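You operate a simulated robot arm through the tools that you are given. There is no shell and no other tool. Be economical: measure what you need, move in short steps, check, and stop when the job is done.

Carry out the task below with a simulated two-armed robot. There is one attempt and no reset: what you move stays moved.

## Task
Band tube 92 to the one in the banding machine at firm pull.
Fine: load it with the power off; pull knob at firm, clamp both tubes, pull the band lever, power off at the end.

Only the result counts: the job must be done as asked and must still hold three seconds after the hand-in. Knocking over, shifting, dropping, spilling or breaking anything else fails it.

## Robot
Two 7-joint arms with two-finger parallel grippers on one trunk, on a base that drives. Base frame: it is fixed to the floor where the robot stands at the start and does not move with it; the origin is under the middle of the robot, x ahead of it, y to its left, z up. Lengths are in mm, angles in degrees, forces in N, time in s.
The left shoulder is at the start at [61, 124, 1150], the right one opposite. With the tool pointing down near the work surface each hand reaches from about 360 to 880 mm from the robot's upright axis, wherever it stands, measured 20 degrees to its own side. Places, roughly: band lever [1600, -100, 900]; bed of the banding machine [1200, 0, 800]; clamp lever [1400, -100, 900]; power knob [1000, -100, 900]; pull knob [1000, 0, 900]. Payload 3.43 kg a hand.
The TCP of each hand is the grasp point between the finger pads, 34 mm short of the fingertips. In the tool frame z runs along the fingers and y along their closing line. Largest opening 128 mm; finger width 24, thickness 12; the body of the gripper, 48 by 130 mm, starts 96 mm behind the TCP.
Orientation is told as [roll, pitch, yaw] about the base's x, y, z axes, in that order, counted from this pose: with the fingers straight down and closing along the base's y, the tool's x points along the base's -x, its y along +y and its z along -z.

## Interface
- The arms move only by the tool arm_command. It takes "left_deltas", "right_deltas" or both (then of equal length, played together; a hand with none holds still); each is a list of rows, each a list of 2 entries, a list of its own where there are three numbers: the shift along the tool's x, y, z in units of 400 mm (1.0 is 400 mm), then the turn, a rotation vector about the tool's x, y, z in units of 180 degrees (1.0 is 180 degrees). In form: [[[x, y, z], [ax, ay, az]], ...]. A call has 1 to 12 rows; each row is the pose to reach, as a shift and turn from the pose commanded when the call began, along the tool's axes at that moment. "left_jaw" and "right_jaw" are, for a hand that has rows, the finger opening in mm, from 0 to 128, set as the call begins (left out, the last holds). A call with a number of a shift or a turn outside -1 to 1 is refused whole. Each row takes 0.2 s and may step no farther than 50 mm and 8.6 degrees from the row before; otherwise, or with a gripper value out of range, the whole call is refused. A pose out of reach is approached as far as the arm can. The call stops where the force on the tool passes 40 N (or 10 N more than at its start, if that is more) or the arm is blocked; 0.2 s more then pass. The fingers move at their own pace (about 153 mm/s each) and stop on an object; they squeeze with about 24 N. The grip force told is the motor's: it shows also when the fingers shut on nothing. Time passes only in rows, and 0.2 s behind the last, so rows that repeat a pose let the fingers close. The reply holds the time, the measured pose of the TCP, the force on the tool along the base axes, the opening and the grip force, in the units named above and with some noise, with the torque about the TCP (base axes, N m) and any sound that the robot's microphone picked up, and new pictures: "views" is both (left out), scene, wrist or none (wrist: the cameras of the hands that moved).
- Cameras (640 x 400 px; columns grow to the right, rows downward): "scene" is now at [125.2, -44.8, 1378.6]; the picture's right is [0.04, -1.00, -0.03], its down [-0.59, 0.00, -0.81] and it looks along [0.81, 0.05, -0.59] (base axes); focal length 264 px, centre (320, 200). "left" rides on the left gripper at [76, 11, -160] in its tool frame; the picture's right is [-0.15, 0.99, 0.00], its down [-0.88, -0.13, -0.45] and it looks along [-0.45, -0.07, 0.89] (tool axes); focal length 234 px, centre (320, 200). "right" rides on the right gripper at [76, -11, -160] in its tool frame; the picture's right is [0.15, 0.99, 0.00], its down [-0.88, 0.13, -0.46] and it looks along [-0.45, 0.07, 0.89] (tool axes); focal length 234 px, centre (320, 200). There is no depth. A picture from a camera that has moved, and an enlarged one, comes with that camera's place and axes in the base frame and with its lens. The place of the scene camera against the robot may be out by one fixed shift of up to 12 mm in any direction.
- slide_trunk(by): slides the trunk up (or, below 0, down) by that many mm; the arms and the scene camera ride with it, the base frame stays. It gives what a move gives, with no picture.
- steer(legs): drives the robot by 1 to 6 legs, each [ahead, left, turn to the left] in mm, mm and degrees, along the robot's own axes; the way and the turn of a leg run together, so that a leg with both is an arc; at most 1500 mm and 180 degrees a leg. The arms and the cameras ride along, it lands a little off, and it stops where it bumps. It gives what a move gives, and a new picture of the scene camera.
- aim_head(pan, tilt): turns the head with the scene camera to pan (to the left, within 86 degrees either way) and tilt (down, from -29 to 69), counted from straight ahead of the robot. It gives what a move gives, and a new picture of the scene camera.
- close_up(camera, box): a new picture of the part [left, top, right, bottom] of that camera's present view, enlarged. The clock stands still meanwhile.
- finish_job(): hands the job in; it is judged then, once.

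Work in short steps. Places have to be worked out from the pictures, the camera data and where the tool is seen: move nearer, look again, correct. Check each grasp and each placing, and mend what went wrong. You have 120 turns and 260 pictures in all, those below and enlarged ones among them. Open the grippers and draw the arms clear of the work before you hand the job in, unless the task says otherwise; then end with one line.

The tools are called after ">>>" by a JSON object that holds its "api" and its "payload". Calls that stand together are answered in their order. arm_command: Moves the arms, as the interface text tells. Its arguments: {"type":"object","properties":{"left_deltas":{"type":"array"},"left_jaw":{"type":"number"},"right_deltas":{"type":"array"},"right_jaw":{"type":"number"},"views":{"type":"string","enum":["both","scene","wrist","none"]}},"required":[]} The other tools are called the same way: slide_trunk (by) slides the trunk up or down; steer (legs) drives the base; aim_head (pan, tilt) turns the head that bears the scene camera; close_up (camera, box) takes an enlarged picture of a part of a camera's view; finish_job () hands the job in.

At the start:

```text
clock: 0.0
left_eef_pos: [656.6, 263.1, 1013.5]
left_orientation: [1.4, -0.7, -1.4]
left_contact_force: [0.0, 0.2, -0.1]
left_wrist_torque: [0.02, 0.0, -0.02]
left_opening: 128.0
left_gripper_force: 0.1
right_eef_pos: [588.7, -335.1, 1132.1]
right_orientation: [1.5, -0.6, -0.9]
right_contact_force: [-0.5, 0.8, 0.4]
right_wrist_torque: [0.0, 0.01, -0.01]
right_opening: 128.1
right_gripper_force: 0.2
trunk travel left (down, up): [-625.0, 315.0]
robot x, y, heading: [1.7, -8.2, -1.1]
head pan, tilt: [3.1, 36.9]
```

scene: 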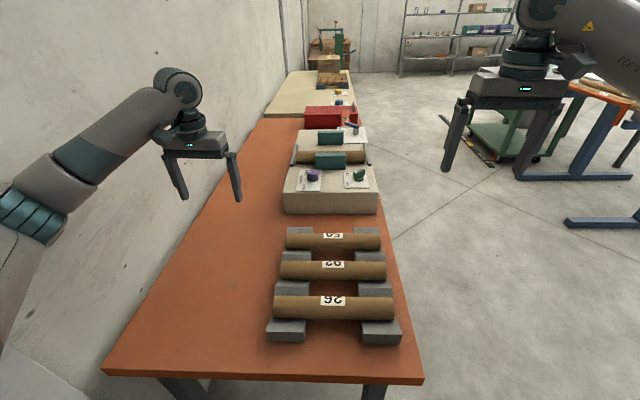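
right: 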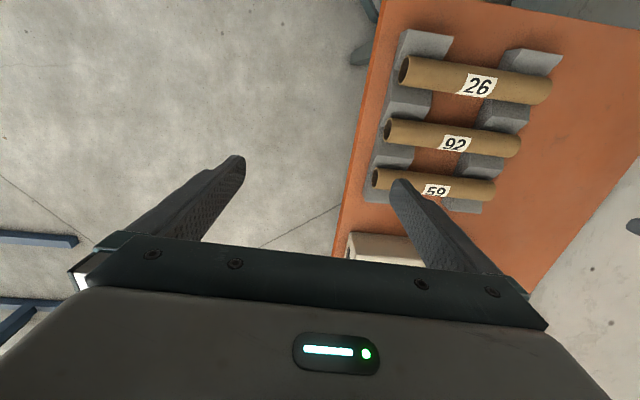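
left: 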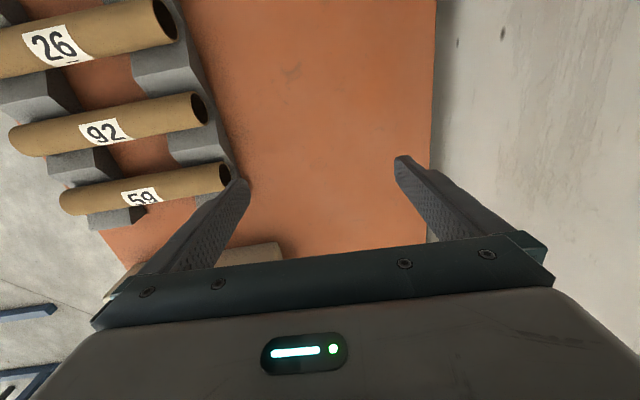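

The tubes lie along y in racks, 92 in the middle; the machine sits farther ahead. I enlarge the machine in the scene view first.

>>> {"api": "close_up", "payload": {"camera": "scene", "box": [260, 80, 400, 220]}}

>>> {"api": "close_up", "payload": {"camera": "scene", "box": [250, 220, 420, 350]}}

```text
2.86 times, centred on (330, 150) of scene
camera zoom: at [125.2, -44.8, 1378.6], right [0.04, -1.0, -0.03], down [-0.59, 0.0, -0.81], along [0.81, 0.05, -0.59], focal length 754 px, centre (291, 343)
```

zoom: 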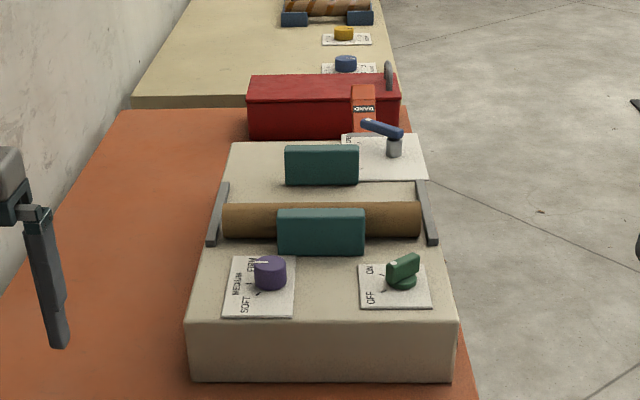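

```text
3.08 times, centred on (335, 285) of scene
camera zoom: at [125.2, -44.8, 1378.6], right [0.04, -1.0, -0.03], down [-0.59, 0.0, -0.81], along [0.81, 0.05, -0.59], focal length 812 px, centre (274, -62)
```

zoom: 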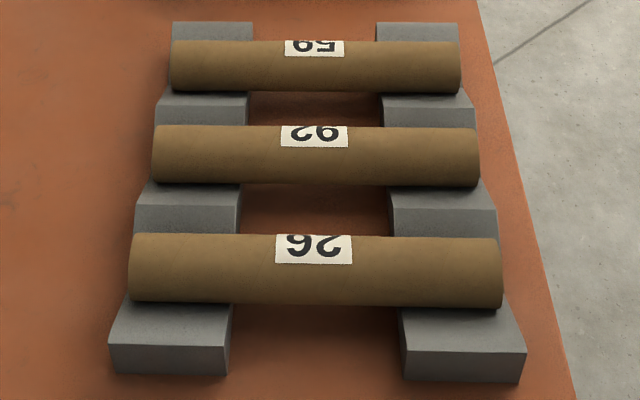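

Tubes are about 50 mm thick; 92 lies near (571, -44). The right table edge is at y≈-216, so I'll work from the right side: raise the trunk a bit, drive right, ahead, then turn to face the machine.

>>> {"api": "slide_trunk", "payload": {"by": 100}}

>>> {"api": "steer", "payload": {"legs": [[0, -750, 0], [1150, 0, 0], [0, 0, 91]]}}

>>> {"api": "aim_head", "payload": {"pan": 0, "tilt": 50}}

```text
clock: 1.3
left_eef_pos: [669.9, 256.9, 1100.1]
left_orientation: [0.8, 0.4, -2.5]
left_contact_force: [0.6, 1.0, 0.3]
left_wrist_torque: [-0.05, 0.04, 0.04]
left_opening: 128.1
left_gripper_force: 0.1
right_eef_pos: [601.5, -332.5, 1226.7]
right_orientation: [1.1, 0.0, -1.2]
right_contact_force: [-0.6, -0.1, 0.6]
right_wrist_torque: [-0.01, -0.01, -0.03]
right_opening: 128.0
right_gripper_force: 0.1
trunk travel left (down, up): [-725.0, 215.0]
robot x, y, heading: [2.1, -10.9, -1.0]
head pan, tilt: [3.1, 36.9]
```

```text
clock: 2.0
left_eef_pos: [668.1, 252.0, 1104.9]
left_orientation: [0.3, 0.0, -3.6]
left_contact_force: [-0.5, -0.9, 0.2]
left_wrist_torque: [0.02, -0.02, 0.04]
left_opening: 128.1
left_gripper_force: 0.1
right_eef_pos: [592.5, -329.2, 1234.3]
right_orientation: [0.5, -0.2, -1.7]
right_contact_force: [-0.9, 0.3, 0.8]
right_wrist_torque: [-0.03, -0.1, -0.02]
right_opening: 128.0
right_gripper_force: 0.1
trunk travel left (down, up): [-725.0, 215.0]
robot x, y, heading: [3.0, -15.7, -1.6]
head pan, tilt: [3.1, 36.9]
stopped in leg 1: the robot was blocked; the commanded pose is now the measured one
camera scene: at [134.6, -28.8, 1478.9], right [0.02, -1.0, -0.01], down [-0.6, -0.01, -0.8], along [0.8, 0.03, -0.6], focal length 264 px, centre (320, 200)
```

scene: 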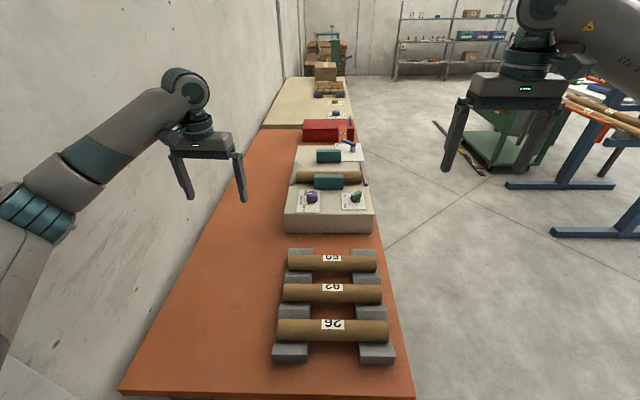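

```text
clock: 2.7
left_eef_pos: [669.6, 253.9, 1100.7]
left_orientation: [0.5, 0.2, -3.2]
left_contact_force: [0.0, 0.4, -0.2]
left_wrist_torque: [-0.01, 0.01, -0.02]
left_opening: 128.1
left_gripper_force: 0.0
right_eef_pos: [596.3, -331.3, 1229.6]
right_orientation: [0.7, 0.0, -1.6]
right_contact_force: [0.7, 0.4, -0.7]
right_wrist_torque: [0.01, 0.01, -0.02]
right_opening: 128.0
right_gripper_force: 0.0
trunk travel left (down, up): [-725.0, 215.0]
robot x, y, heading: [3.4, -10.4, -1.7]
head pan, tilt: [0.0, 50.0]
camera scene: at [128.3, -36.0, 1458.7], right [-0.03, -1.0, -0.01], down [-0.76, 0.03, -0.64], along [0.64, -0.01, -0.76], focal length 264 px, centre (320, 200)
```

scene: 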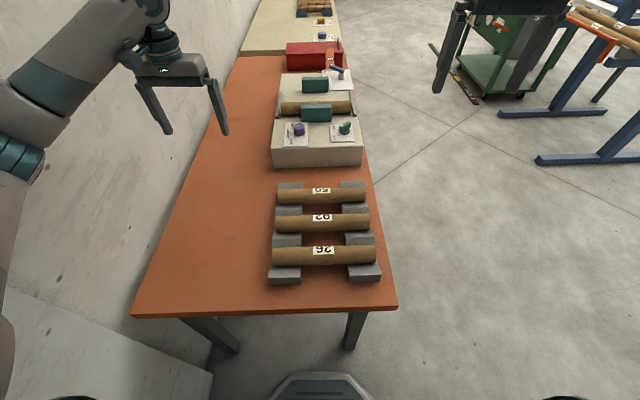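

Blocked going right at once; I look to the right to see what stands there.

>>> {"api": "aim_head", "payload": {"pan": -75, "tilt": 50}}

>>> {"api": "aim_head", "payload": {"pan": -45, "tilt": 45}}

```text
clock: 4.2
left_eef_pos: [669.7, 254.3, 1100.5]
left_orientation: [0.4, 0.2, -3.1]
left_contact_force: [0.1, 0.0, 0.0]
left_wrist_torque: [0.01, 0.0, -0.04]
left_opening: 128.1
left_gripper_force: 0.0
right_eef_pos: [595.4, -331.4, 1230.7]
right_orientation: [0.7, 0.0, -1.5]
right_contact_force: [-0.3, -0.6, -0.1]
right_wrist_torque: [-0.01, -0.02, -0.03]
right_opening: 128.1
right_gripper_force: 0.1
trunk travel left (down, up): [-725.0, 215.0]
robot x, y, heading: [1.1, -7.6, -1.5]
head pan, tilt: [-75.0, 50.0]
camera scene: at [69.3, -108.8, 1457.3], right [-0.97, -0.23, -0.01], down [-0.18, 0.75, -0.63], along [0.15, -0.61, -0.78], focal length 264 px, centre (320, 200)
```

scene: 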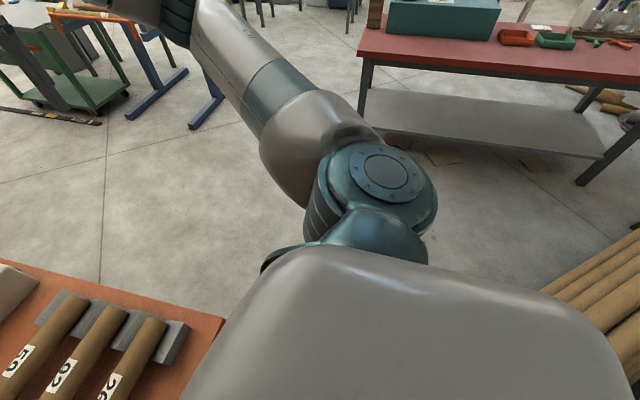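

```text
clock: 5.2
left_eef_pos: [669.3, 252.8, 1100.9]
left_orientation: [0.4, 0.3, -3.1]
left_contact_force: [0.4, -0.2, 0.1]
left_wrist_torque: [0.0, 0.01, 0.02]
left_opening: 128.1
left_gripper_force: 0.0
right_eef_pos: [596.3, -330.2, 1230.1]
right_orientation: [0.7, -0.1, -1.5]
right_contact_force: [-0.1, -0.9, -0.2]
right_wrist_torque: [-0.01, 0.0, 0.01]
right_opening: 127.9
right_gripper_force: 0.0
trunk travel left (down, up): [-725.0, 215.0]
robot x, y, heading: [-3.0, -9.5, -1.5]
head pan, tilt: [-45.0, 45.0]
camera scene: at [107.1, -93.0, 1464.4], right [-0.73, -0.69, -0.01], down [-0.49, 0.52, -0.7], along [0.49, -0.5, -0.71], focal length 264 px, centre (320, 200)
```

scene: 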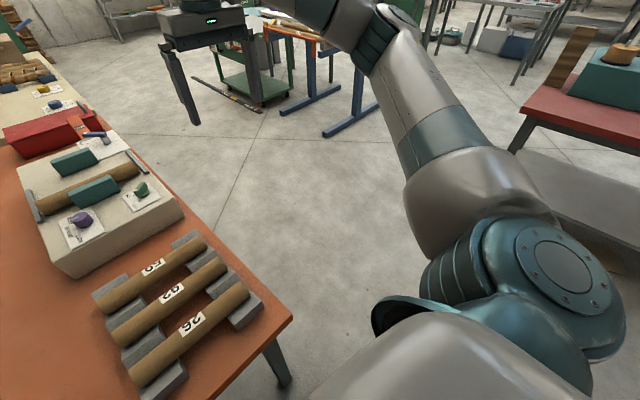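

Nothing obvious yet; look steeper down beside the base.

>>> {"api": "aim_head", "payload": {"pan": -60, "tilt": 69}}

>>> {"api": "aim_head", "payload": {"pan": -86, "tilt": 35}}

```text
clock: 6.0
left_eef_pos: [668.3, 254.2, 1101.2]
left_orientation: [0.4, 0.3, -3.1]
left_contact_force: [0.6, -0.5, -0.1]
left_wrist_torque: [-0.01, 0.01, 0.0]
left_opening: 128.0
left_gripper_force: 0.1
right_eef_pos: [596.3, -330.0, 1228.8]
right_orientation: [0.7, 0.1, -1.4]
right_contact_force: [-0.4, 0.6, 0.5]
right_wrist_torque: [0.02, 0.01, 0.02]
right_opening: 128.0
right_gripper_force: 0.0
trunk travel left (down, up): [-725.0, 215.0]
robot x, y, heading: [-1.9, -8.6, -1.5]
head pan, tilt: [-60.0, 68.8]
camera scene: at [77.9, -82.6, 1435.7], right [-0.88, -0.48, -0.01], down [-0.44, 0.82, -0.35], along [0.18, -0.31, -0.94], focal length 264 px, centre (320, 200)
```

scene: 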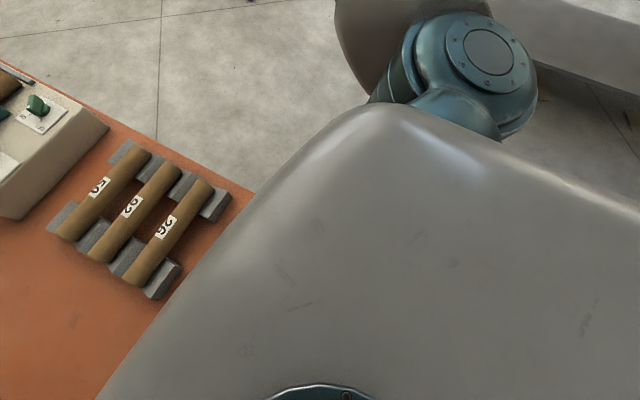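

```text
clock: 7.0
left_eef_pos: [669.1, 253.9, 1101.2]
left_orientation: [0.4, 0.3, -3.1]
left_contact_force: [0.1, 0.6, -0.2]
left_wrist_torque: [0.02, -0.03, 0.01]
left_opening: 128.0
left_gripper_force: 0.1
right_eef_pos: [596.0, -330.1, 1229.4]
right_orientation: [0.8, 0.0, -1.5]
right_contact_force: [-0.1, 0.0, 0.4]
right_wrist_torque: [0.0, -0.03, -0.01]
right_opening: 128.1
right_gripper_force: 0.0
trunk travel left (down, up): [-725.0, 215.0]
robot x, y, heading: [2.1, -11.7, -1.5]
head pan, tilt: [-85.9, 35.0]
camera scene: at [55.1, -122.0, 1478.6], right [-1.0, -0.05, 0.0], down [-0.02, 0.59, -0.81], along [0.04, -0.81, -0.59], focal length 264 px, centre (320, 200)
```

scene: 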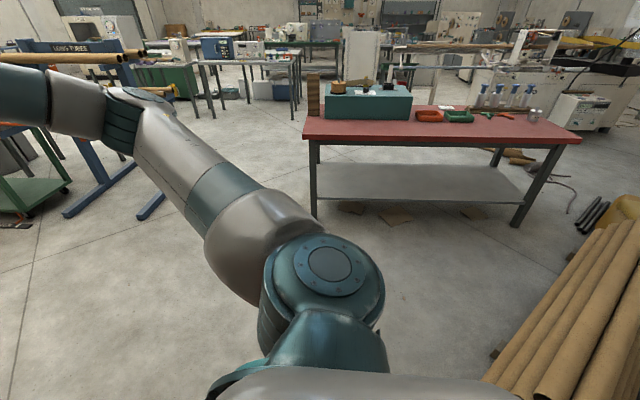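

Only the tube pile behind-right is near. Try going diagonally a little forward and right.

>>> {"api": "steer", "payload": {"legs": [[0, -100, 0]]}}

```text
clock: 8.2
left_eef_pos: [667.1, 173.5, 1096.3]
left_orientation: [-0.3, 0.3, -2.7]
left_contact_force: [-0.2, 0.7, 0.2]
left_wrist_torque: [0.0, 0.06, 0.0]
left_opening: 127.8
left_gripper_force: 0.0
right_eef_pos: [597.3, -410.1, 1232.9]
right_orientation: [-0.2, 0.0, -1.4]
right_contact_force: [-0.1, -0.2, 0.2]
right_wrist_torque: [-0.01, -0.02, 0.01]
right_opening: 128.1
right_gripper_force: 0.1
trunk travel left (down, up): [-725.0, 215.0]
robot x, y, heading: [-1.5, -111.1, -1.1]
head pan, tilt: [-85.9, 35.0]
camera scene: at [55.7, -199.3, 1480.2], right [-1.0, -0.05, 0.0], down [-0.03, 0.57, -0.82], along [0.04, -0.82, -0.57], focal length 264 px, centre (320, 200)
```

scene: 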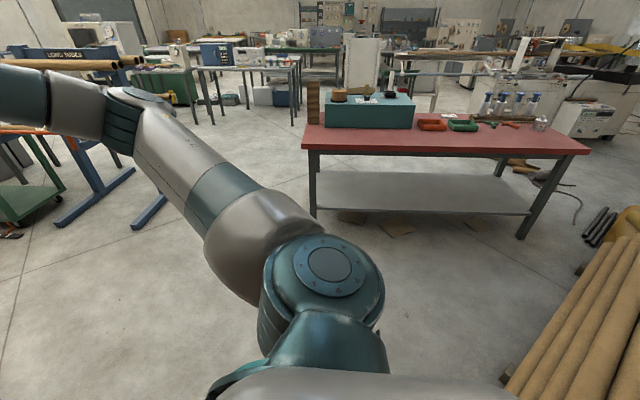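

It moves in short legs. Continue right in 150 mm legs.

>>> {"api": "steer", "payload": {"legs": [[0, -150, 0], [0, -150, 0], [0, -150, 0], [0, -200, 0]]}}

```text
clock: 12.7
left_eef_pos: [652.3, -476.0, 1095.3]
left_orientation: [-0.4, 0.3, -2.8]
left_contact_force: [-0.9, 0.3, 0.0]
left_wrist_torque: [0.05, -0.06, -0.01]
left_opening: 127.7
left_gripper_force: 0.0
right_eef_pos: [580.7, -1060.0, 1234.8]
right_orientation: [-0.2, -0.1, -1.3]
right_contact_force: [-0.6, 0.4, 0.0]
right_wrist_torque: [0.0, 0.0, -0.01]
right_opening: 128.0
right_gripper_force: 0.1
trunk travel left (down, up): [-725.0, 215.0]
robot x, y, heading: [-16.4, -762.3, -1.8]
head pan, tilt: [-85.9, 35.0]
camera scene: at [39.9, -849.7, 1480.2], right [-1.0, -0.05, 0.0], down [-0.03, 0.57, -0.82], along [0.04, -0.82, -0.57], focal length 264 px, centre (320, 200)
```

scene: 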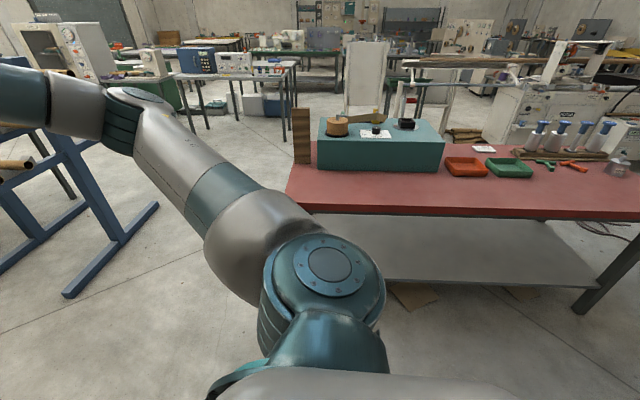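

Clear ahead at y≈-760. Drive ahead 1100 in legs and then turn left to face the machine.

>>> {"api": "steer", "payload": {"legs": [[400, 0, 0], [400, 0, 0], [330, 0, 0], [0, 0, 45], [0, 0, 46]]}}

>>> {"api": "aim_head", "payload": {"pan": 0, "tilt": 45}}

```text
clock: 23.2
left_eef_pos: [816.2, -124.4, 1094.9]
left_orientation: [-0.5, 0.3, 88.4]
left_contact_force: [-0.5, 0.7, -0.2]
left_wrist_torque: [0.0, 0.0, -0.02]
left_opening: 128.2
left_gripper_force: 0.0
right_eef_pos: [1402.3, -183.9, 1232.6]
right_orientation: [-0.2, -0.1, 89.7]
right_contact_force: [0.6, -1.2, 0.1]
right_wrist_torque: [-0.04, 0.0, 0.04]
right_opening: 128.1
right_gripper_force: 0.2
trunk travel left (down, up): [-725.0, 215.0]
robot x, y, heading: [1110.7, -784.4, 90.0]
head pan, tilt: [-85.9, 35.0]
camera scene: at [1202.4, -734.2, 1480.1], right [0.07, -1.0, 0.0], down [-0.57, -0.04, -0.82], along [0.82, 0.05, -0.57], focal length 264 px, centre (320, 200)
```

scene: 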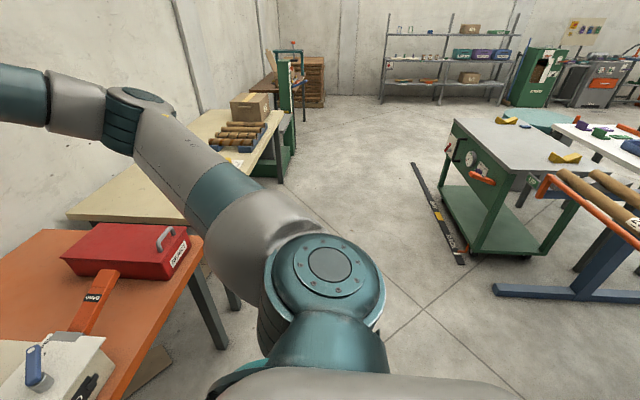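

```text
clock: 24.8
left_eef_pos: [816.6, -123.5, 1095.4]
left_orientation: [-0.5, 0.3, 88.3]
left_contact_force: [0.5, -0.2, 0.5]
left_wrist_torque: [-0.03, 0.01, -0.03]
left_opening: 127.9
left_gripper_force: 0.0
right_eef_pos: [1402.3, -184.4, 1234.6]
right_orientation: [-0.1, 0.0, 89.7]
right_contact_force: [0.5, -0.5, -0.5]
right_wrist_torque: [-0.01, 0.01, 0.02]
right_opening: 128.1
right_gripper_force: 0.0
trunk travel left (down, up): [-725.0, 215.0]
robot x, y, heading: [1112.3, -787.3, 89.7]
head pan, tilt: [0.0, 45.0]
camera scene: at [1114.8, -658.8, 1465.3], right [1.0, -0.01, 0.0], down [0.0, -0.71, -0.71], along [0.0, 0.71, -0.71], focal length 264 px, centre (320, 200)
```

scene: 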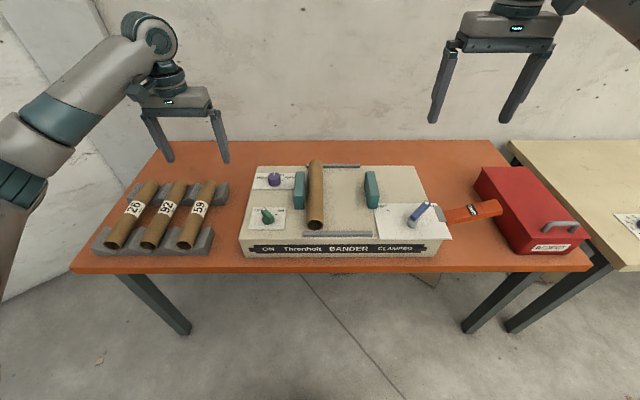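

Very good view. Close-ups of both halves of the machine.

>>> {"api": "close_up", "payload": {"camera": "scene", "box": [230, 150, 390, 260]}}

>>> {"api": "close_up", "payload": {"camera": "scene", "box": [350, 160, 510, 260]}}

>>> {"api": "close_up", "payload": {"camera": "scene", "box": [90, 160, 250, 260]}}

```text
3.64 times, centred on (310, 205) of scene
camera zoom: at [1114.8, -658.8, 1465.3], right [1.0, -0.01, 0.0], down [0.0, -0.71, -0.71], along [0.0, 0.71, -0.71], focal length 960 px, centre (356, 182)
```

zoom: 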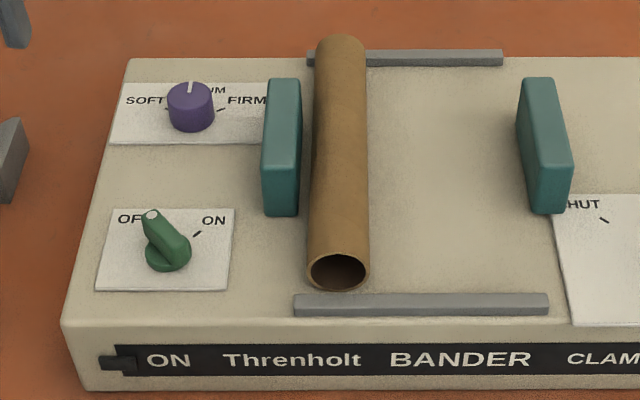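

```text
4.00 times, centred on (430, 210) of scene
camera zoom: at [1114.8, -658.8, 1465.3], right [1.0, -0.01, 0.0], down [0.0, -0.71, -0.71], along [0.0, 0.71, -0.71], focal length 1056 px, centre (-120, 160)
```

zoom: 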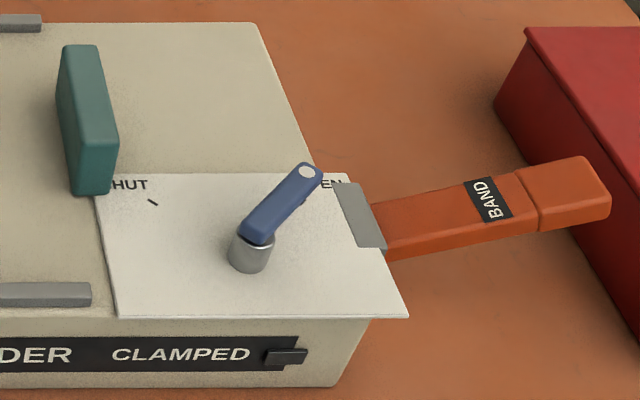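

```text
4.00 times, centred on (170, 210) of scene
camera zoom: at [1114.8, -658.8, 1465.3], right [1.0, -0.01, 0.0], down [0.0, -0.71, -0.71], along [0.0, 0.71, -0.71], focal length 1056 px, centre (920, 160)
```

zoom: 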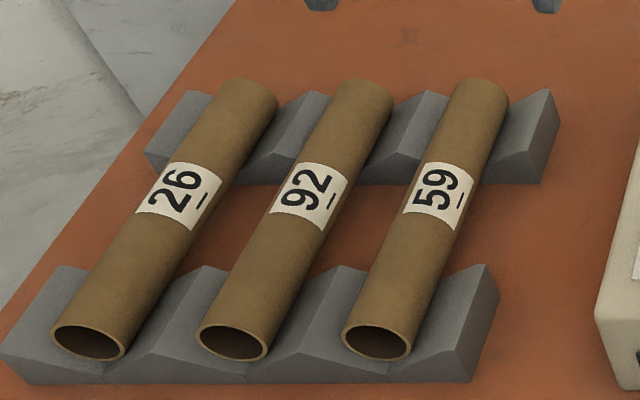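

Machine state: power knob at OFF, pull knob at MEDIUM, clamp OPEN. Panel height ≈860, first tube axis at x≈1101, y centre ≈-44; tube 92 at x≈600, axis z≈800. I shift left and slightly forward so the left hand reaches tube 92 and the pull knob.

>>> {"api": "steer", "payload": {"legs": [[0, 100, 0], [0, 110, 0], [60, 0, 0]]}}

```text
clock: 27.3
left_eef_pos: [606.7, -66.6, 1097.2]
left_orientation: [-0.4, 0.2, 88.3]
left_contact_force: [0.6, -0.8, -0.1]
left_wrist_torque: [0.04, 0.04, -0.02]
left_opening: 128.1
left_gripper_force: 0.1
right_eef_pos: [1194.0, -127.1, 1235.1]
right_orientation: [-0.2, -0.2, 89.7]
right_contact_force: [0.6, 0.2, 0.2]
right_wrist_torque: [0.06, 0.0, -0.01]
right_opening: 127.9
right_gripper_force: 0.1
trunk travel left (down, up): [-725.0, 215.0]
robot x, y, heading: [901.3, -725.7, 89.6]
head pan, tilt: [0.0, 45.0]
camera scene: at [906.1, -602.1, 1465.8], right [1.0, 0.0, 0.0], down [0.0, -0.71, -0.71], along [0.0, 0.71, -0.71], focal length 264 px, centre (320, 200)
```

scene: 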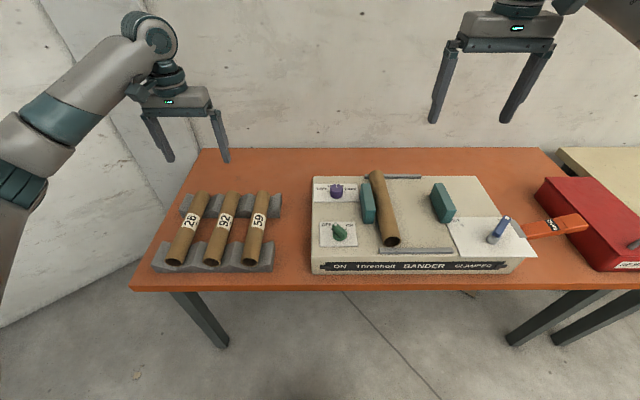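

I move the right hand above the pull knob (est. (962, 17)), and lower the left hand over tube 92 for a closer look.

>>> {"api": "arm_command", "payload": {"right_deltas": [[[-0.06, 0.0967, 0], [0, 0, 0]], [[-0.12, 0.193, 0], [0, 0, 0]], [[-0.18, 0.29, 0], [0, 0, 0]], [[-0.24, 0.387, 0], [0, 0, 0]], [[-0.3, 0.483, 0], [0, 0, 0]], [[-0.36, 0.58, 0], [0, 0, 0]], [[-0.36, 0.58, 0.11], [0, 0, 0]], [[-0.36, 0.58, 0.22], [0, 0, 0]], [[-0.36, 0.58, 0.33], [0, 0, 0]], [[-0.36, 0.58, 0.44], [0, 0, 0]], [[-0.36, 0.58, 0.54], [0, 0, 0]]], "left_deltas": [[[0, 0, 0], [0, 0, 0]], [[0, 0, 0.04], [0, 0, 0]], [[0, 0, 0.08], [0, 0, 0]], [[0, 0, 0.12], [0, 0, 0]], [[0, 0, 0.16], [0, 0, 0]], [[0, 0, 0.2], [0, 0, 0]], [[0, 0, 0.24], [0, 0, 0]], [[0, 0, 0.28], [0, 0, 0]], [[0, 0, 0.32], [0, 0, 0]], [[0, 0, 0.36], [0, 0, 0]], [[0, 0, 0.4], [0, 0, 0]]], "right_jaw": 80, "left_jaw": 80}}

```text
clock: 29.7
left_eef_pos: [607.2, -64.2, 934.4]
left_orientation: [-0.4, 0.3, 88.3]
left_contact_force: [0.3, 0.0, -0.2]
left_wrist_torque: [0.02, 0.03, -0.02]
left_opening: 80.2
left_gripper_force: 0.1
right_eef_pos: [962.1, 22.1, 1018.5]
right_orientation: [-0.1, 0.1, 89.7]
right_contact_force: [0.6, -0.5, 0.1]
right_wrist_torque: [-0.03, 0.01, 0.0]
right_opening: 79.7
right_gripper_force: 0.0
trunk travel left (down, up): [-725.0, 215.0]
robot x, y, heading: [900.0, -726.5, 89.9]
head pan, tilt: [0.0, 45.0]
camera scene: at [905.3, -597.5, 1465.2], right [1.0, 0.0, 0.0], down [0.0, -0.71, -0.71], along [0.0, 0.71, -0.71], focal length 264 px, centre (320, 200)
camera right: at [972.4, -53.6, 1176.8], right [-0.99, -0.14, 0.0], down [-0.13, 0.88, 0.45], along [-0.06, 0.45, -0.89], focal length 234 px, centre (320, 200)
camera left: at [593.3, -138.2, 1095.6], right [-0.98, 0.18, -0.01], down [0.15, 0.88, 0.45], along [0.09, 0.44, -0.89], focal length 234 px, centre (320, 200)
```

scene: 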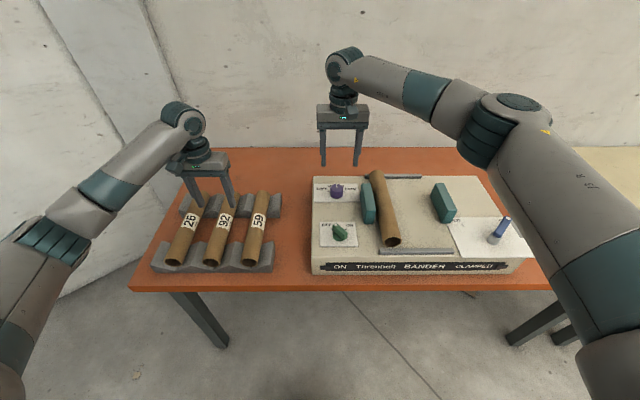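
right: 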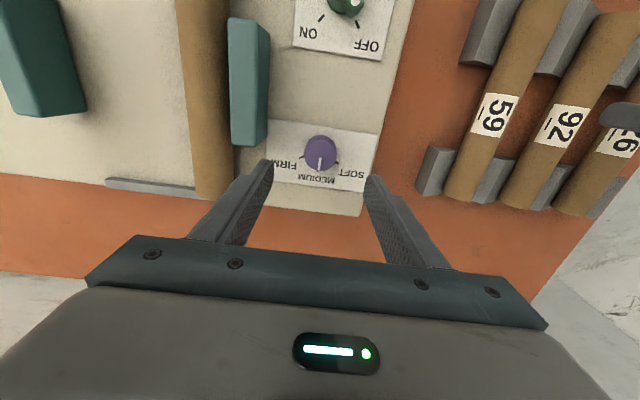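
left: 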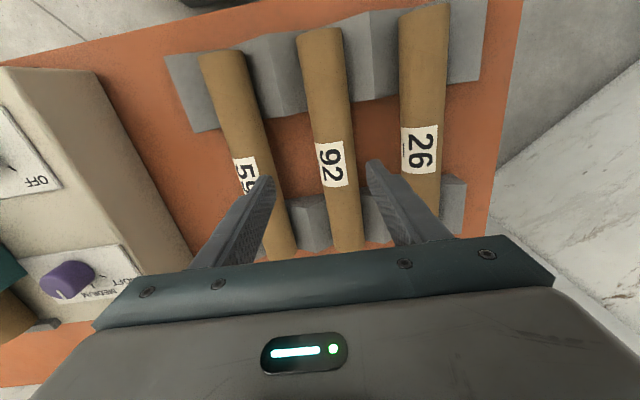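

Knob at ≈(961, 24); tube 92 axis at x≈596, centre y≈-49. Lower the right hand around the knob, and align the left hand above the tube.

>>> {"api": "arm_command", "payload": {"right_deltas": [[[-0.005, 0.003, 0.08], [0, 0, 0]], [[-0.005, 0.003, 0.16], [0, 0, 0]], [[-0.005, 0.003, 0.22], [0, 0, 0]], [[-0.005, 0.003, 0.26], [0, 0, 0]], [[-0.005, 0.003, 0.294], [0, 0, 0]]], "left_deltas": [[[-0.0375, 0.0275, 0.0], [0, 0, -0.0094]], [[-0.0375, 0.0275, 0.0], [0, 0, -0.0094]], [[-0.0375, 0.0275, 0.04], [0, 0, -0.0094]], [[-0.0375, 0.0275, 0.08], [0, 0, -0.0094]], [[-0.0375, 0.0275, 0.12], [0, 0, -0.0094]]], "right_jaw": 70}}

```text
clock: 30.9
left_eef_pos: [599.3, -49.3, 887.8]
left_orientation: [-0.4, 0.2, 90.0]
left_contact_force: [-1.5, 0.2, 0.0]
left_wrist_torque: [0.02, 0.03, -0.01]
left_opening: 80.2
left_gripper_force: 0.0
right_eef_pos: [962.2, 22.7, 899.0]
right_orientation: [-0.1, 0.0, 89.7]
right_contact_force: [0.3, -0.1, 0.0]
right_wrist_torque: [0.02, -0.03, 0.0]
right_opening: 69.9
right_gripper_force: 0.0
trunk travel left (down, up): [-725.0, 215.0]
robot x, y, heading: [903.0, -731.6, 89.7]
head pan, tilt: [0.0, 45.0]
camera scene: at [905.7, -598.6, 1465.3], right [1.0, 0.0, 0.0], down [0.0, -0.71, -0.71], along [0.0, 0.71, -0.71], focal length 264 px, centre (320, 200)
camera right: at [972.1, -53.1, 1059.6], right [-0.99, -0.14, 0.0], down [-0.13, 0.88, 0.46], along [-0.06, 0.45, -0.89], focal length 234 px, centre (320, 200)
camera left: at [586.1, -123.9, 1048.1], right [-0.99, 0.15, -0.01], down [0.13, 0.88, 0.45], along [0.07, 0.45, -0.89], focal length 234 px, centre (320, 200)
```

scene: 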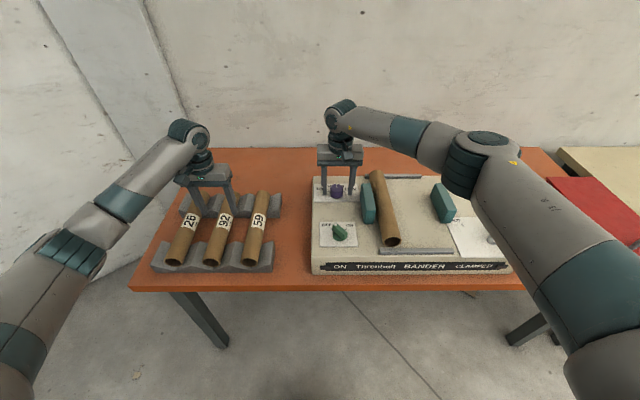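
right: 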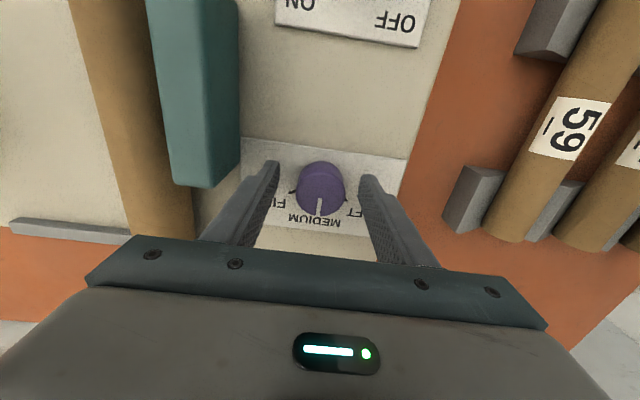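
left: 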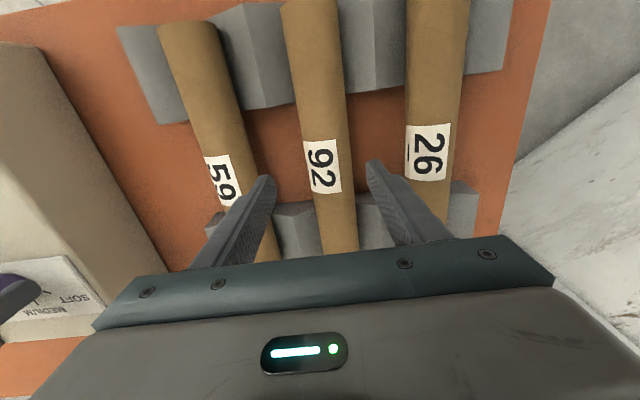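

Knob is centred between the fingers. Close on it and turn clockwise (as seen from above) by 48°.

>>> {"api": "arm_command", "payload": {"right_deltas": [[[0, 0, 0], [0, 0, 0]], [[0, 0, 0], [0, 0, 0]], [[0, 0, 0], [0, 0, 0]], [[0, 0, 0], [0, 0, 0.0444]], [[0, 0, 0], [0, 0, 0.0889]], [[0, 0, 0], [0, 0, 0.1333]], [[0, 0, 0], [0, 0, 0.1778]], [[0, 0, 0], [0, 0, 0.2222]], [[0, 0, 0], [0, 0, 0.2667]], [[0, 0, 0], [0, 0, 0.2667]]], "right_jaw": 20, "views": "wrist"}}

```text
clock: 33.1
left_eef_pos: [594.9, -48.2, 883.9]
left_orientation: [-0.6, 0.4, 90.0]
left_contact_force: [0.3, 0.2, -0.5]
left_wrist_torque: [0.0, -0.01, 0.02]
left_opening: 80.0
left_gripper_force: 0.0
right_eef_pos: [954.3, 25.6, 900.8]
right_orientation: [0.1, -0.1, 41.7]
right_contact_force: [-35.5, 16.5, 1.8]
right_wrist_torque: [-0.79, 1.19, 0.32]
right_opening: 41.8
right_gripper_force: 44.7
trunk travel left (down, up): [-725.0, 215.0]
robot x, y, heading: [901.3, -729.6, 89.4]
head pan, tilt: [0.0, 45.0]
camera right: at [904.7, -34.1, 1059.4], right [-0.77, 0.64, 0.0], down [0.57, 0.68, 0.46], along [0.29, 0.35, -0.89], focal length 234 px, centre (320, 200)
```

right: 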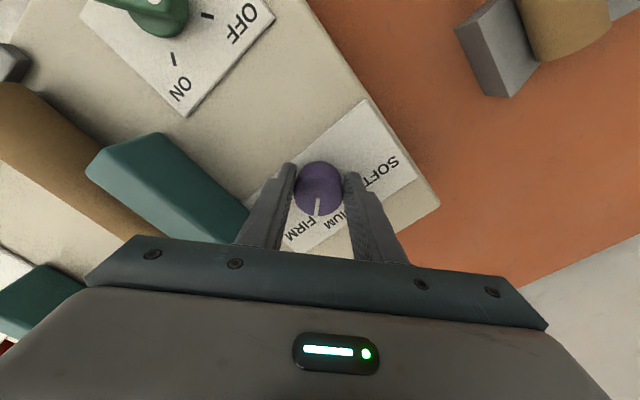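

The knob turned; force readings suggest slight off-centre strain. Open and look close.

>>> {"api": "arm_command", "payload": {"right_deltas": [[[0, 0, 0], [0, 0, 0]], [[0, 0, 0], [0, 0, 0]], [[0, 0, -0.1], [0, 0, 0]], [[0, 0, -0.2], [0, 0, 0]]], "right_jaw": 75, "views": "none"}}

>>> {"api": "close_up", "payload": {"camera": "right", "box": [240, 80, 420, 200]}}

>>> {"api": "close_up", "payload": {"camera": "scene", "box": [300, 160, 400, 260]}}

```text
clock: 34.1
left_eef_pos: [599.0, -50.7, 887.1]
left_orientation: [-0.4, 0.5, 90.0]
left_contact_force: [-0.1, -0.6, 0.0]
left_wrist_torque: [0.02, -0.02, 0.02]
left_opening: 79.9
left_gripper_force: 0.1
right_eef_pos: [961.5, 23.1, 979.7]
right_orientation: [-0.2, -0.1, 41.7]
right_contact_force: [-0.1, -0.1, -0.1]
right_wrist_torque: [0.01, -0.01, 0.0]
right_opening: 74.8
right_gripper_force: 0.1
trunk travel left (down, up): [-725.0, 215.0]
robot x, y, heading: [903.8, -724.4, 89.6]
head pan, tilt: [0.0, 45.0]
```

```text
3.33 times, centred on (330, 140) of right
camera zoom: at [912.0, -36.4, 1139.2], right [-0.77, 0.64, 0.0], down [0.57, 0.68, 0.46], along [0.3, 0.35, -0.89], focal length 781 px, centre (287, 400)
```

zoom: 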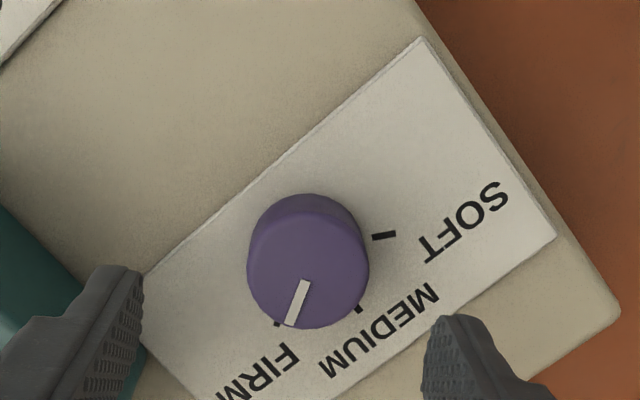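

```text
4.00 times, centred on (350, 210) of scene
camera zoom: at [905.3, -599.4, 1465.2], right [1.0, 0.0, 0.0], down [0.0, -0.71, -0.71], along [0.0, 0.71, -0.71], focal length 1056 px, centre (200, 160)
```

zoom: 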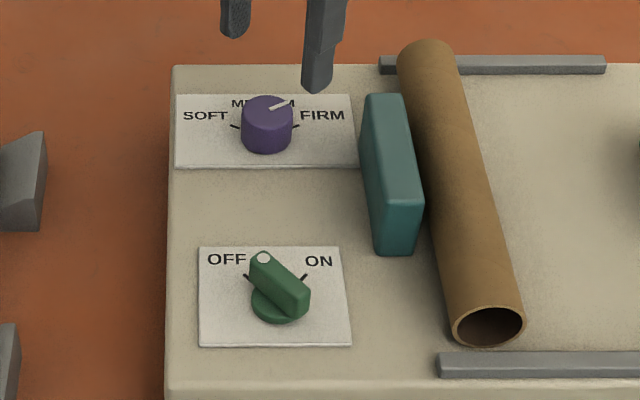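

The pointer is a few degrees short of the FIRM tick (ticks are ≈60° apart). Re-grip and turn another ~11°.

>>> {"api": "arm_command", "payload": {"right_deltas": [[[0.002, 0, 0.1], [0, 0, 0]], [[0.002, 0, 0.2], [0, 0, 0]], [[0.002, 0, 0.2], [0, 0, 0]]], "right_jaw": 70, "views": "none"}}

>>> {"api": "arm_command", "payload": {"right_deltas": [[[0, 0, 0], [0, 0, 0]], [[0, 0, 0], [0, 0, 0]], [[0, 0, 0], [0, 0, 0]], [[0, 0, 0], [0, 0, 0.03]], [[0, 0, 0], [0, 0, 0.061]], [[0, 0, 0], [0, 0, 0.061]]], "right_jaw": 20, "views": "none"}}

>>> {"api": "arm_command", "payload": {"right_deltas": [[[0, 0, 0], [0, 0, 0]], [[0, 0, 0], [0, 0, 0]], [[0, 0, -0.1], [0, 0, 0]], [[0, 0, -0.2], [0, 0, 0]]], "right_jaw": 75, "views": "none"}}

>>> {"api": "close_up", "payload": {"camera": "right", "box": [240, 80, 420, 200]}}

```text
clock: 34.9
left_eef_pos: [599.2, -50.2, 888.1]
left_orientation: [-0.4, 0.3, 90.1]
left_contact_force: [0.1, -0.8, -1.5]
left_wrist_torque: [0.01, 0.01, -0.02]
left_opening: 80.1
left_gripper_force: 0.1
right_eef_pos: [961.0, 22.3, 899.5]
right_orientation: [0.0, -0.1, 41.6]
right_contact_force: [-1.2, -0.2, -1.0]
right_wrist_torque: [-0.01, 0.0, 0.02]
right_opening: 69.9
right_gripper_force: 0.1
trunk travel left (down, up): [-725.0, 215.0]
robot x, y, heading: [903.6, -727.8, 89.8]
head pan, tilt: [0.0, 45.0]
```

```text
clock: 36.0
left_eef_pos: [597.4, -48.8, 885.3]
left_orientation: [-0.4, 0.5, 90.1]
left_contact_force: [0.6, 1.1, 0.4]
left_wrist_torque: [0.01, 0.01, 0.04]
left_opening: 80.1
left_gripper_force: 0.1
right_eef_pos: [954.8, 26.0, 900.1]
right_orientation: [0.6, 0.2, 36.0]
right_contact_force: [-10.2, 13.1, -6.2]
right_wrist_torque: [0.25, -0.29, 0.14]
right_opening: 41.9
right_gripper_force: 18.9
trunk travel left (down, up): [-725.0, 215.0]
robot x, y, heading: [904.3, -724.3, 89.7]
head pan, tilt: [0.0, 45.0]
stopped in row 5 (right hand): the force on the tool passed its limit (the readings are from after the stop); the commanded pose is now the measured one
```

```text
clock: 37.0
left_eef_pos: [597.4, -49.9, 886.9]
left_orientation: [-0.4, 0.3, 90.1]
left_contact_force: [0.4, 0.3, -0.1]
left_wrist_torque: [-0.02, -0.02, 0.03]
left_opening: 79.8
left_gripper_force: 0.1
right_eef_pos: [956.2, 23.5, 981.5]
right_orientation: [0.5, 0.0, 35.9]
right_contact_force: [0.0, -0.2, 0.2]
right_wrist_torque: [0.0, 0.0, -0.03]
right_opening: 74.9
right_gripper_force: 0.0
trunk travel left (down, up): [-725.0, 215.0]
robot x, y, heading: [900.2, -727.2, 89.9]
head pan, tilt: [0.0, 45.0]
```

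```text
3.33 times, centred on (330, 140) of right
camera zoom: at [902.5, -31.8, 1141.5], right [-0.7, 0.71, 0.01], down [0.64, 0.62, 0.46], along [0.32, 0.32, -0.89], focal length 781 px, centre (287, 400)
```

zoom: 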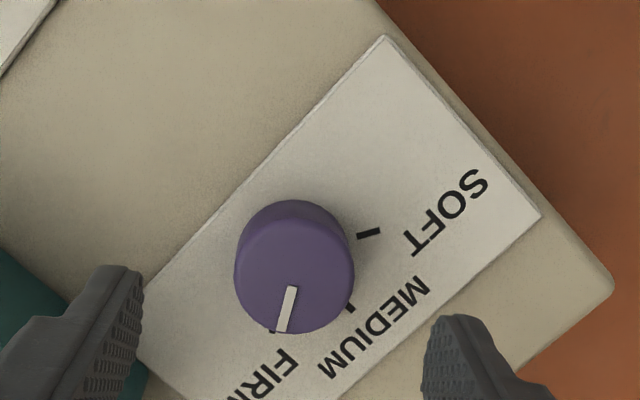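

The pointer now sits at the FIRM tick. Raise the right hand clear, and lower the left hand onto tube 92 (TCP z≈814).

>>> {"api": "arm_command", "payload": {"right_deltas": [[[0, 0, -0.1], [0, 0, 0]], [[0, 0, -0.2], [0, 0, 0]], [[0, 0, -0.3], [0, 0, 0]], [[0, 0, -0.3], [0, 0, 0]]], "left_deltas": [[[0, 0.004, 0.05], [0, 0, 0]], [[0, 0.004, 0.1], [0, 0, 0]], [[0, 0.004, 0.15], [0, 0, 0]], [[0, 0.004, 0.181], [0, 0, 0]]], "left_jaw": 80}}

```text
clock: 38.0
left_eef_pos: [597.4, -50.4, 815.3]
left_orientation: [-0.3, 0.4, 90.1]
left_contact_force: [0.2, -0.8, 1.0]
left_wrist_torque: [0.01, 0.01, 0.02]
left_opening: 79.7
left_gripper_force: 0.1
right_eef_pos: [958.8, 22.9, 1099.7]
right_orientation: [0.5, 0.1, 35.9]
right_contact_force: [-0.6, 0.3, -0.6]
right_wrist_torque: [-0.01, -0.01, 0.0]
right_opening: 74.9
right_gripper_force: 0.1
trunk travel left (down, up): [-725.0, 215.0]
robot x, y, heading: [902.9, -728.3, 89.9]
head pan, tilt: [0.0, 45.0]
camera scene: at [905.4, -598.0, 1465.2], right [1.0, 0.0, 0.0], down [0.0, -0.71, -0.71], along [0.0, 0.71, -0.71], focal length 264 px, centre (320, 200)
camera right: at [904.1, -30.8, 1260.3], right [-0.7, 0.71, 0.01], down [0.64, 0.62, 0.46], along [0.32, 0.32, -0.89], focal length 234 px, centre (320, 200)
camera left: at [584.4, -124.7, 975.4], right [-0.99, 0.14, -0.01], down [0.13, 0.88, 0.45], along [0.07, 0.45, -0.89], focal length 234 px, centre (320, 200)
```

scene: 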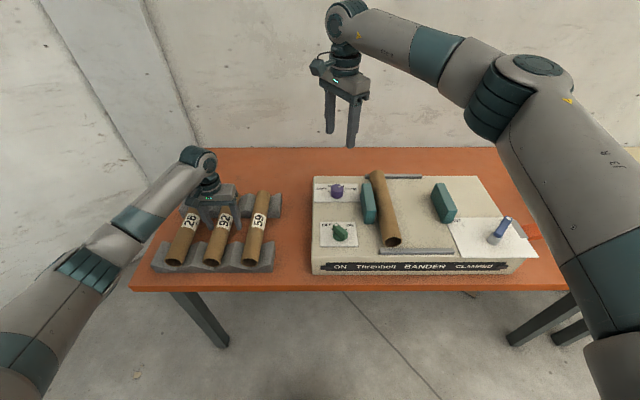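
right: 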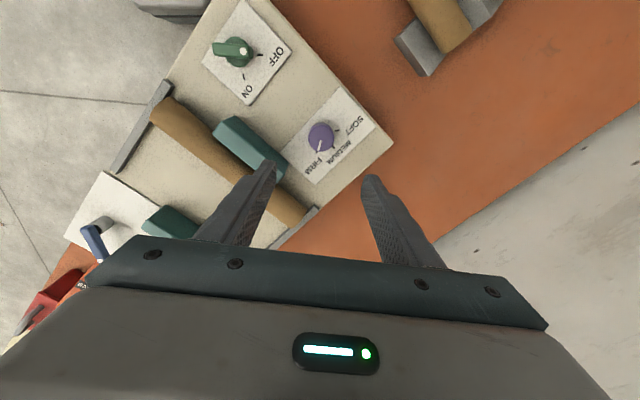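
left: 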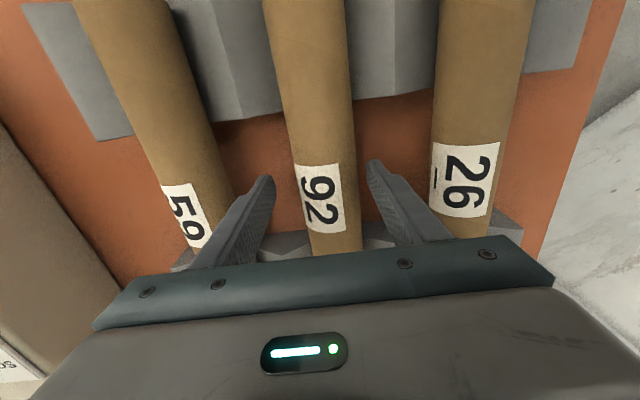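

Tube sits centred between the pads. Close on it and lift a bit.

>>> {"api": "arm_command", "payload": {"left_deltas": [[[0, 0, 0], [0, 0, 0]], [[0, 0, 0], [0, 0, 0]], [[0, 0, 0], [0, 0, 0]], [[0, 0, -0.05], [0, 0, 0]], [[0, 0, -0.1], [0, 0, 0]], [[0, 0, -0.2], [0, 0, 0]]], "left_jaw": 30}}

```text
clock: 39.4
left_eef_pos: [595.7, -50.1, 894.5]
left_orientation: [-0.4, 0.4, 90.1]
left_contact_force: [0.1, -0.1, -0.5]
left_wrist_torque: [0.01, 0.03, 0.01]
left_opening: 48.8
left_gripper_force: 24.1
right_eef_pos: [958.0, 23.0, 1099.4]
right_orientation: [0.5, 0.0, 36.0]
right_contact_force: [0.6, -0.2, -0.1]
right_wrist_torque: [0.01, -0.03, -0.03]
right_opening: 75.0
right_gripper_force: 0.1
trunk travel left (down, up): [-725.0, 215.0]
robot x, y, heading: [902.9, -726.3, 89.9]
head pan, tilt: [0.0, 45.0]
camera scene: at [905.9, -598.8, 1465.2], right [1.0, 0.0, 0.0], down [0.0, -0.71, -0.71], along [0.0, 0.71, -0.71], focal length 264 px, centre (320, 200)
camera left: at [584.1, -124.4, 1055.9], right [-0.99, 0.15, -0.01], down [0.13, 0.88, 0.45], along [0.07, 0.45, -0.89], focal length 234 px, centre (320, 200)
```

scene: 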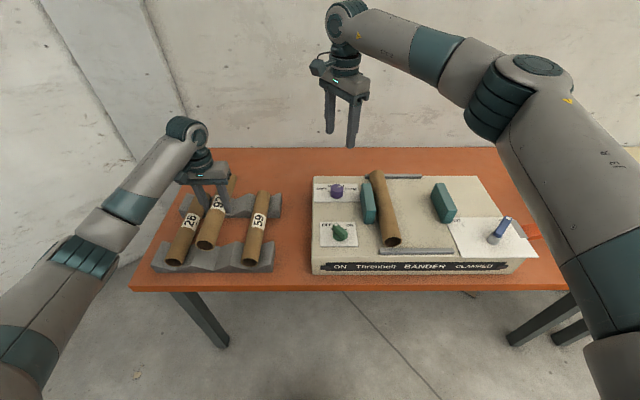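
left: 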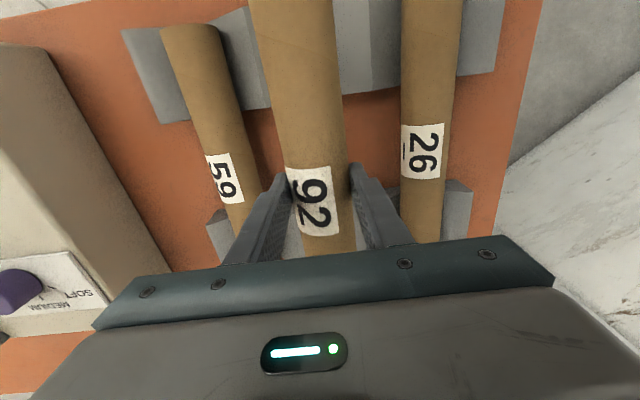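

Tube 92 is held level (49 mm thick). Raise it to z≈1065 and drive right 450 mm.

>>> {"api": "arm_command", "payload": {"left_deltas": [[[0, 0, -0.1], [0, 0, 0]], [[0, 0, -0.2], [0, 0, 0]], [[0, 0, -0.3], [0, 0, 0]], [[0, 0, -0.4], [0, 0, 0]], [[0, 0, -0.43], [0, 0, 0]]], "views": "none"}}

>>> {"api": "steer", "payload": {"legs": [[0, -100, 0], [0, -150, 0], [0, -150, 0], [0, -50, 0]]}}

```text
clock: 40.6
left_eef_pos: [594.7, -49.3, 1067.9]
left_orientation: [-0.3, 0.4, 90.1]
left_contact_force: [0.1, -0.6, -1.0]
left_wrist_torque: [-0.06, -0.02, -0.01]
left_opening: 48.5
left_gripper_force: 24.1
right_eef_pos: [958.2, 23.3, 1100.6]
right_orientation: [0.5, 0.0, 36.0]
right_contact_force: [0.0, -0.1, 0.2]
right_wrist_torque: [-0.02, 0.01, 0.03]
right_opening: 74.9
right_gripper_force: 0.0
trunk travel left (down, up): [-725.0, 215.0]
robot x, y, heading: [904.3, -726.5, 89.9]
head pan, tilt: [0.0, 45.0]
```

```text
clock: 44.2
left_eef_pos: [1038.1, -50.4, 1065.4]
left_orientation: [-0.6, 0.3, 90.4]
left_contact_force: [-0.4, -0.3, -1.3]
left_wrist_torque: [0.0, -0.09, -0.03]
left_opening: 48.8
left_gripper_force: 23.6
right_eef_pos: [1400.6, 23.2, 1100.0]
right_orientation: [0.3, -0.1, 36.2]
right_contact_force: [-0.8, 0.2, -0.1]
right_wrist_torque: [0.02, -0.07, 0.01]
right_opening: 74.7
right_gripper_force: 0.0
trunk travel left (down, up): [-725.0, 215.0]
robot x, y, heading: [1352.5, -728.3, 89.9]
head pan, tilt: [0.0, 45.0]
camera scene: at [1350.0, -598.8, 1465.2], right [1.0, 0.0, 0.0], down [0.0, -0.71, -0.71], along [0.0, 0.71, -0.71], focal length 264 px, centre (320, 200)
```

scene: 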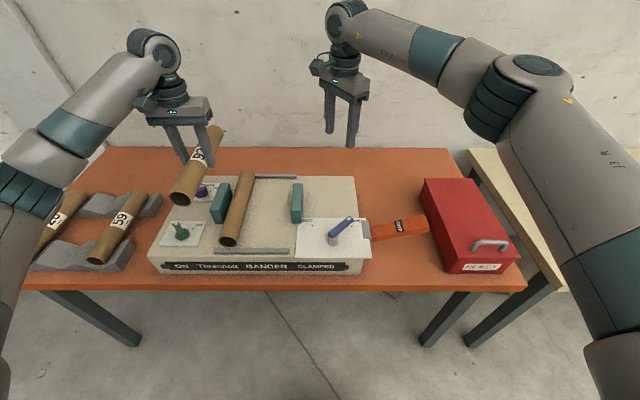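

Good. Enlarge the bed to measure positions accurately.

>>> {"api": "close_up", "payload": {"camera": "scene", "box": [190, 160, 350, 260]}}

>>> {"api": "close_up", "payload": {"camera": "left", "box": [0, 0, 320, 260]}}

```text
4.00 times, centred on (270, 210) of scene
camera zoom: at [1350.0, -598.8, 1465.2], right [1.0, 0.0, 0.0], down [0.0, -0.71, -0.71], along [0.0, 0.71, -0.71], focal length 1056 px, centre (520, 160)
```

zoom: 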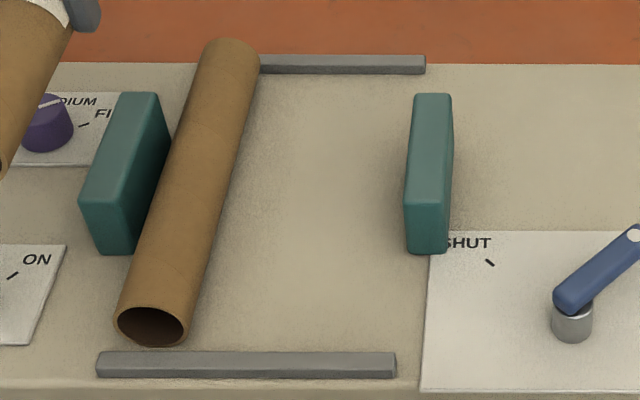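

```text
1.54 times, centred on (160, 130) of left
camera zoom: at [1025.0, -124.6, 1226.3], right [-0.99, 0.14, -0.01], down [0.12, 0.88, 0.45], along [0.07, 0.45, -0.89], focal length 360 px, centre (566, 308)
```

zoom: 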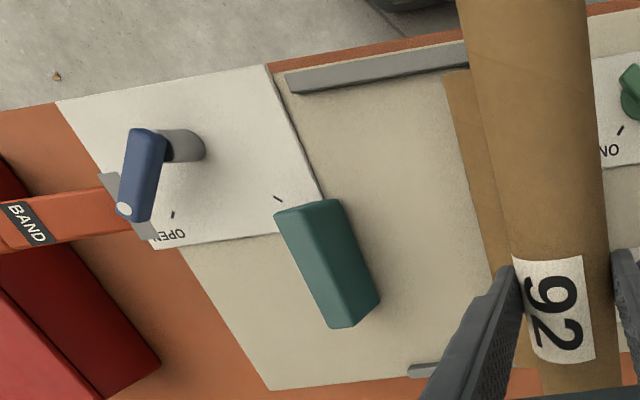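

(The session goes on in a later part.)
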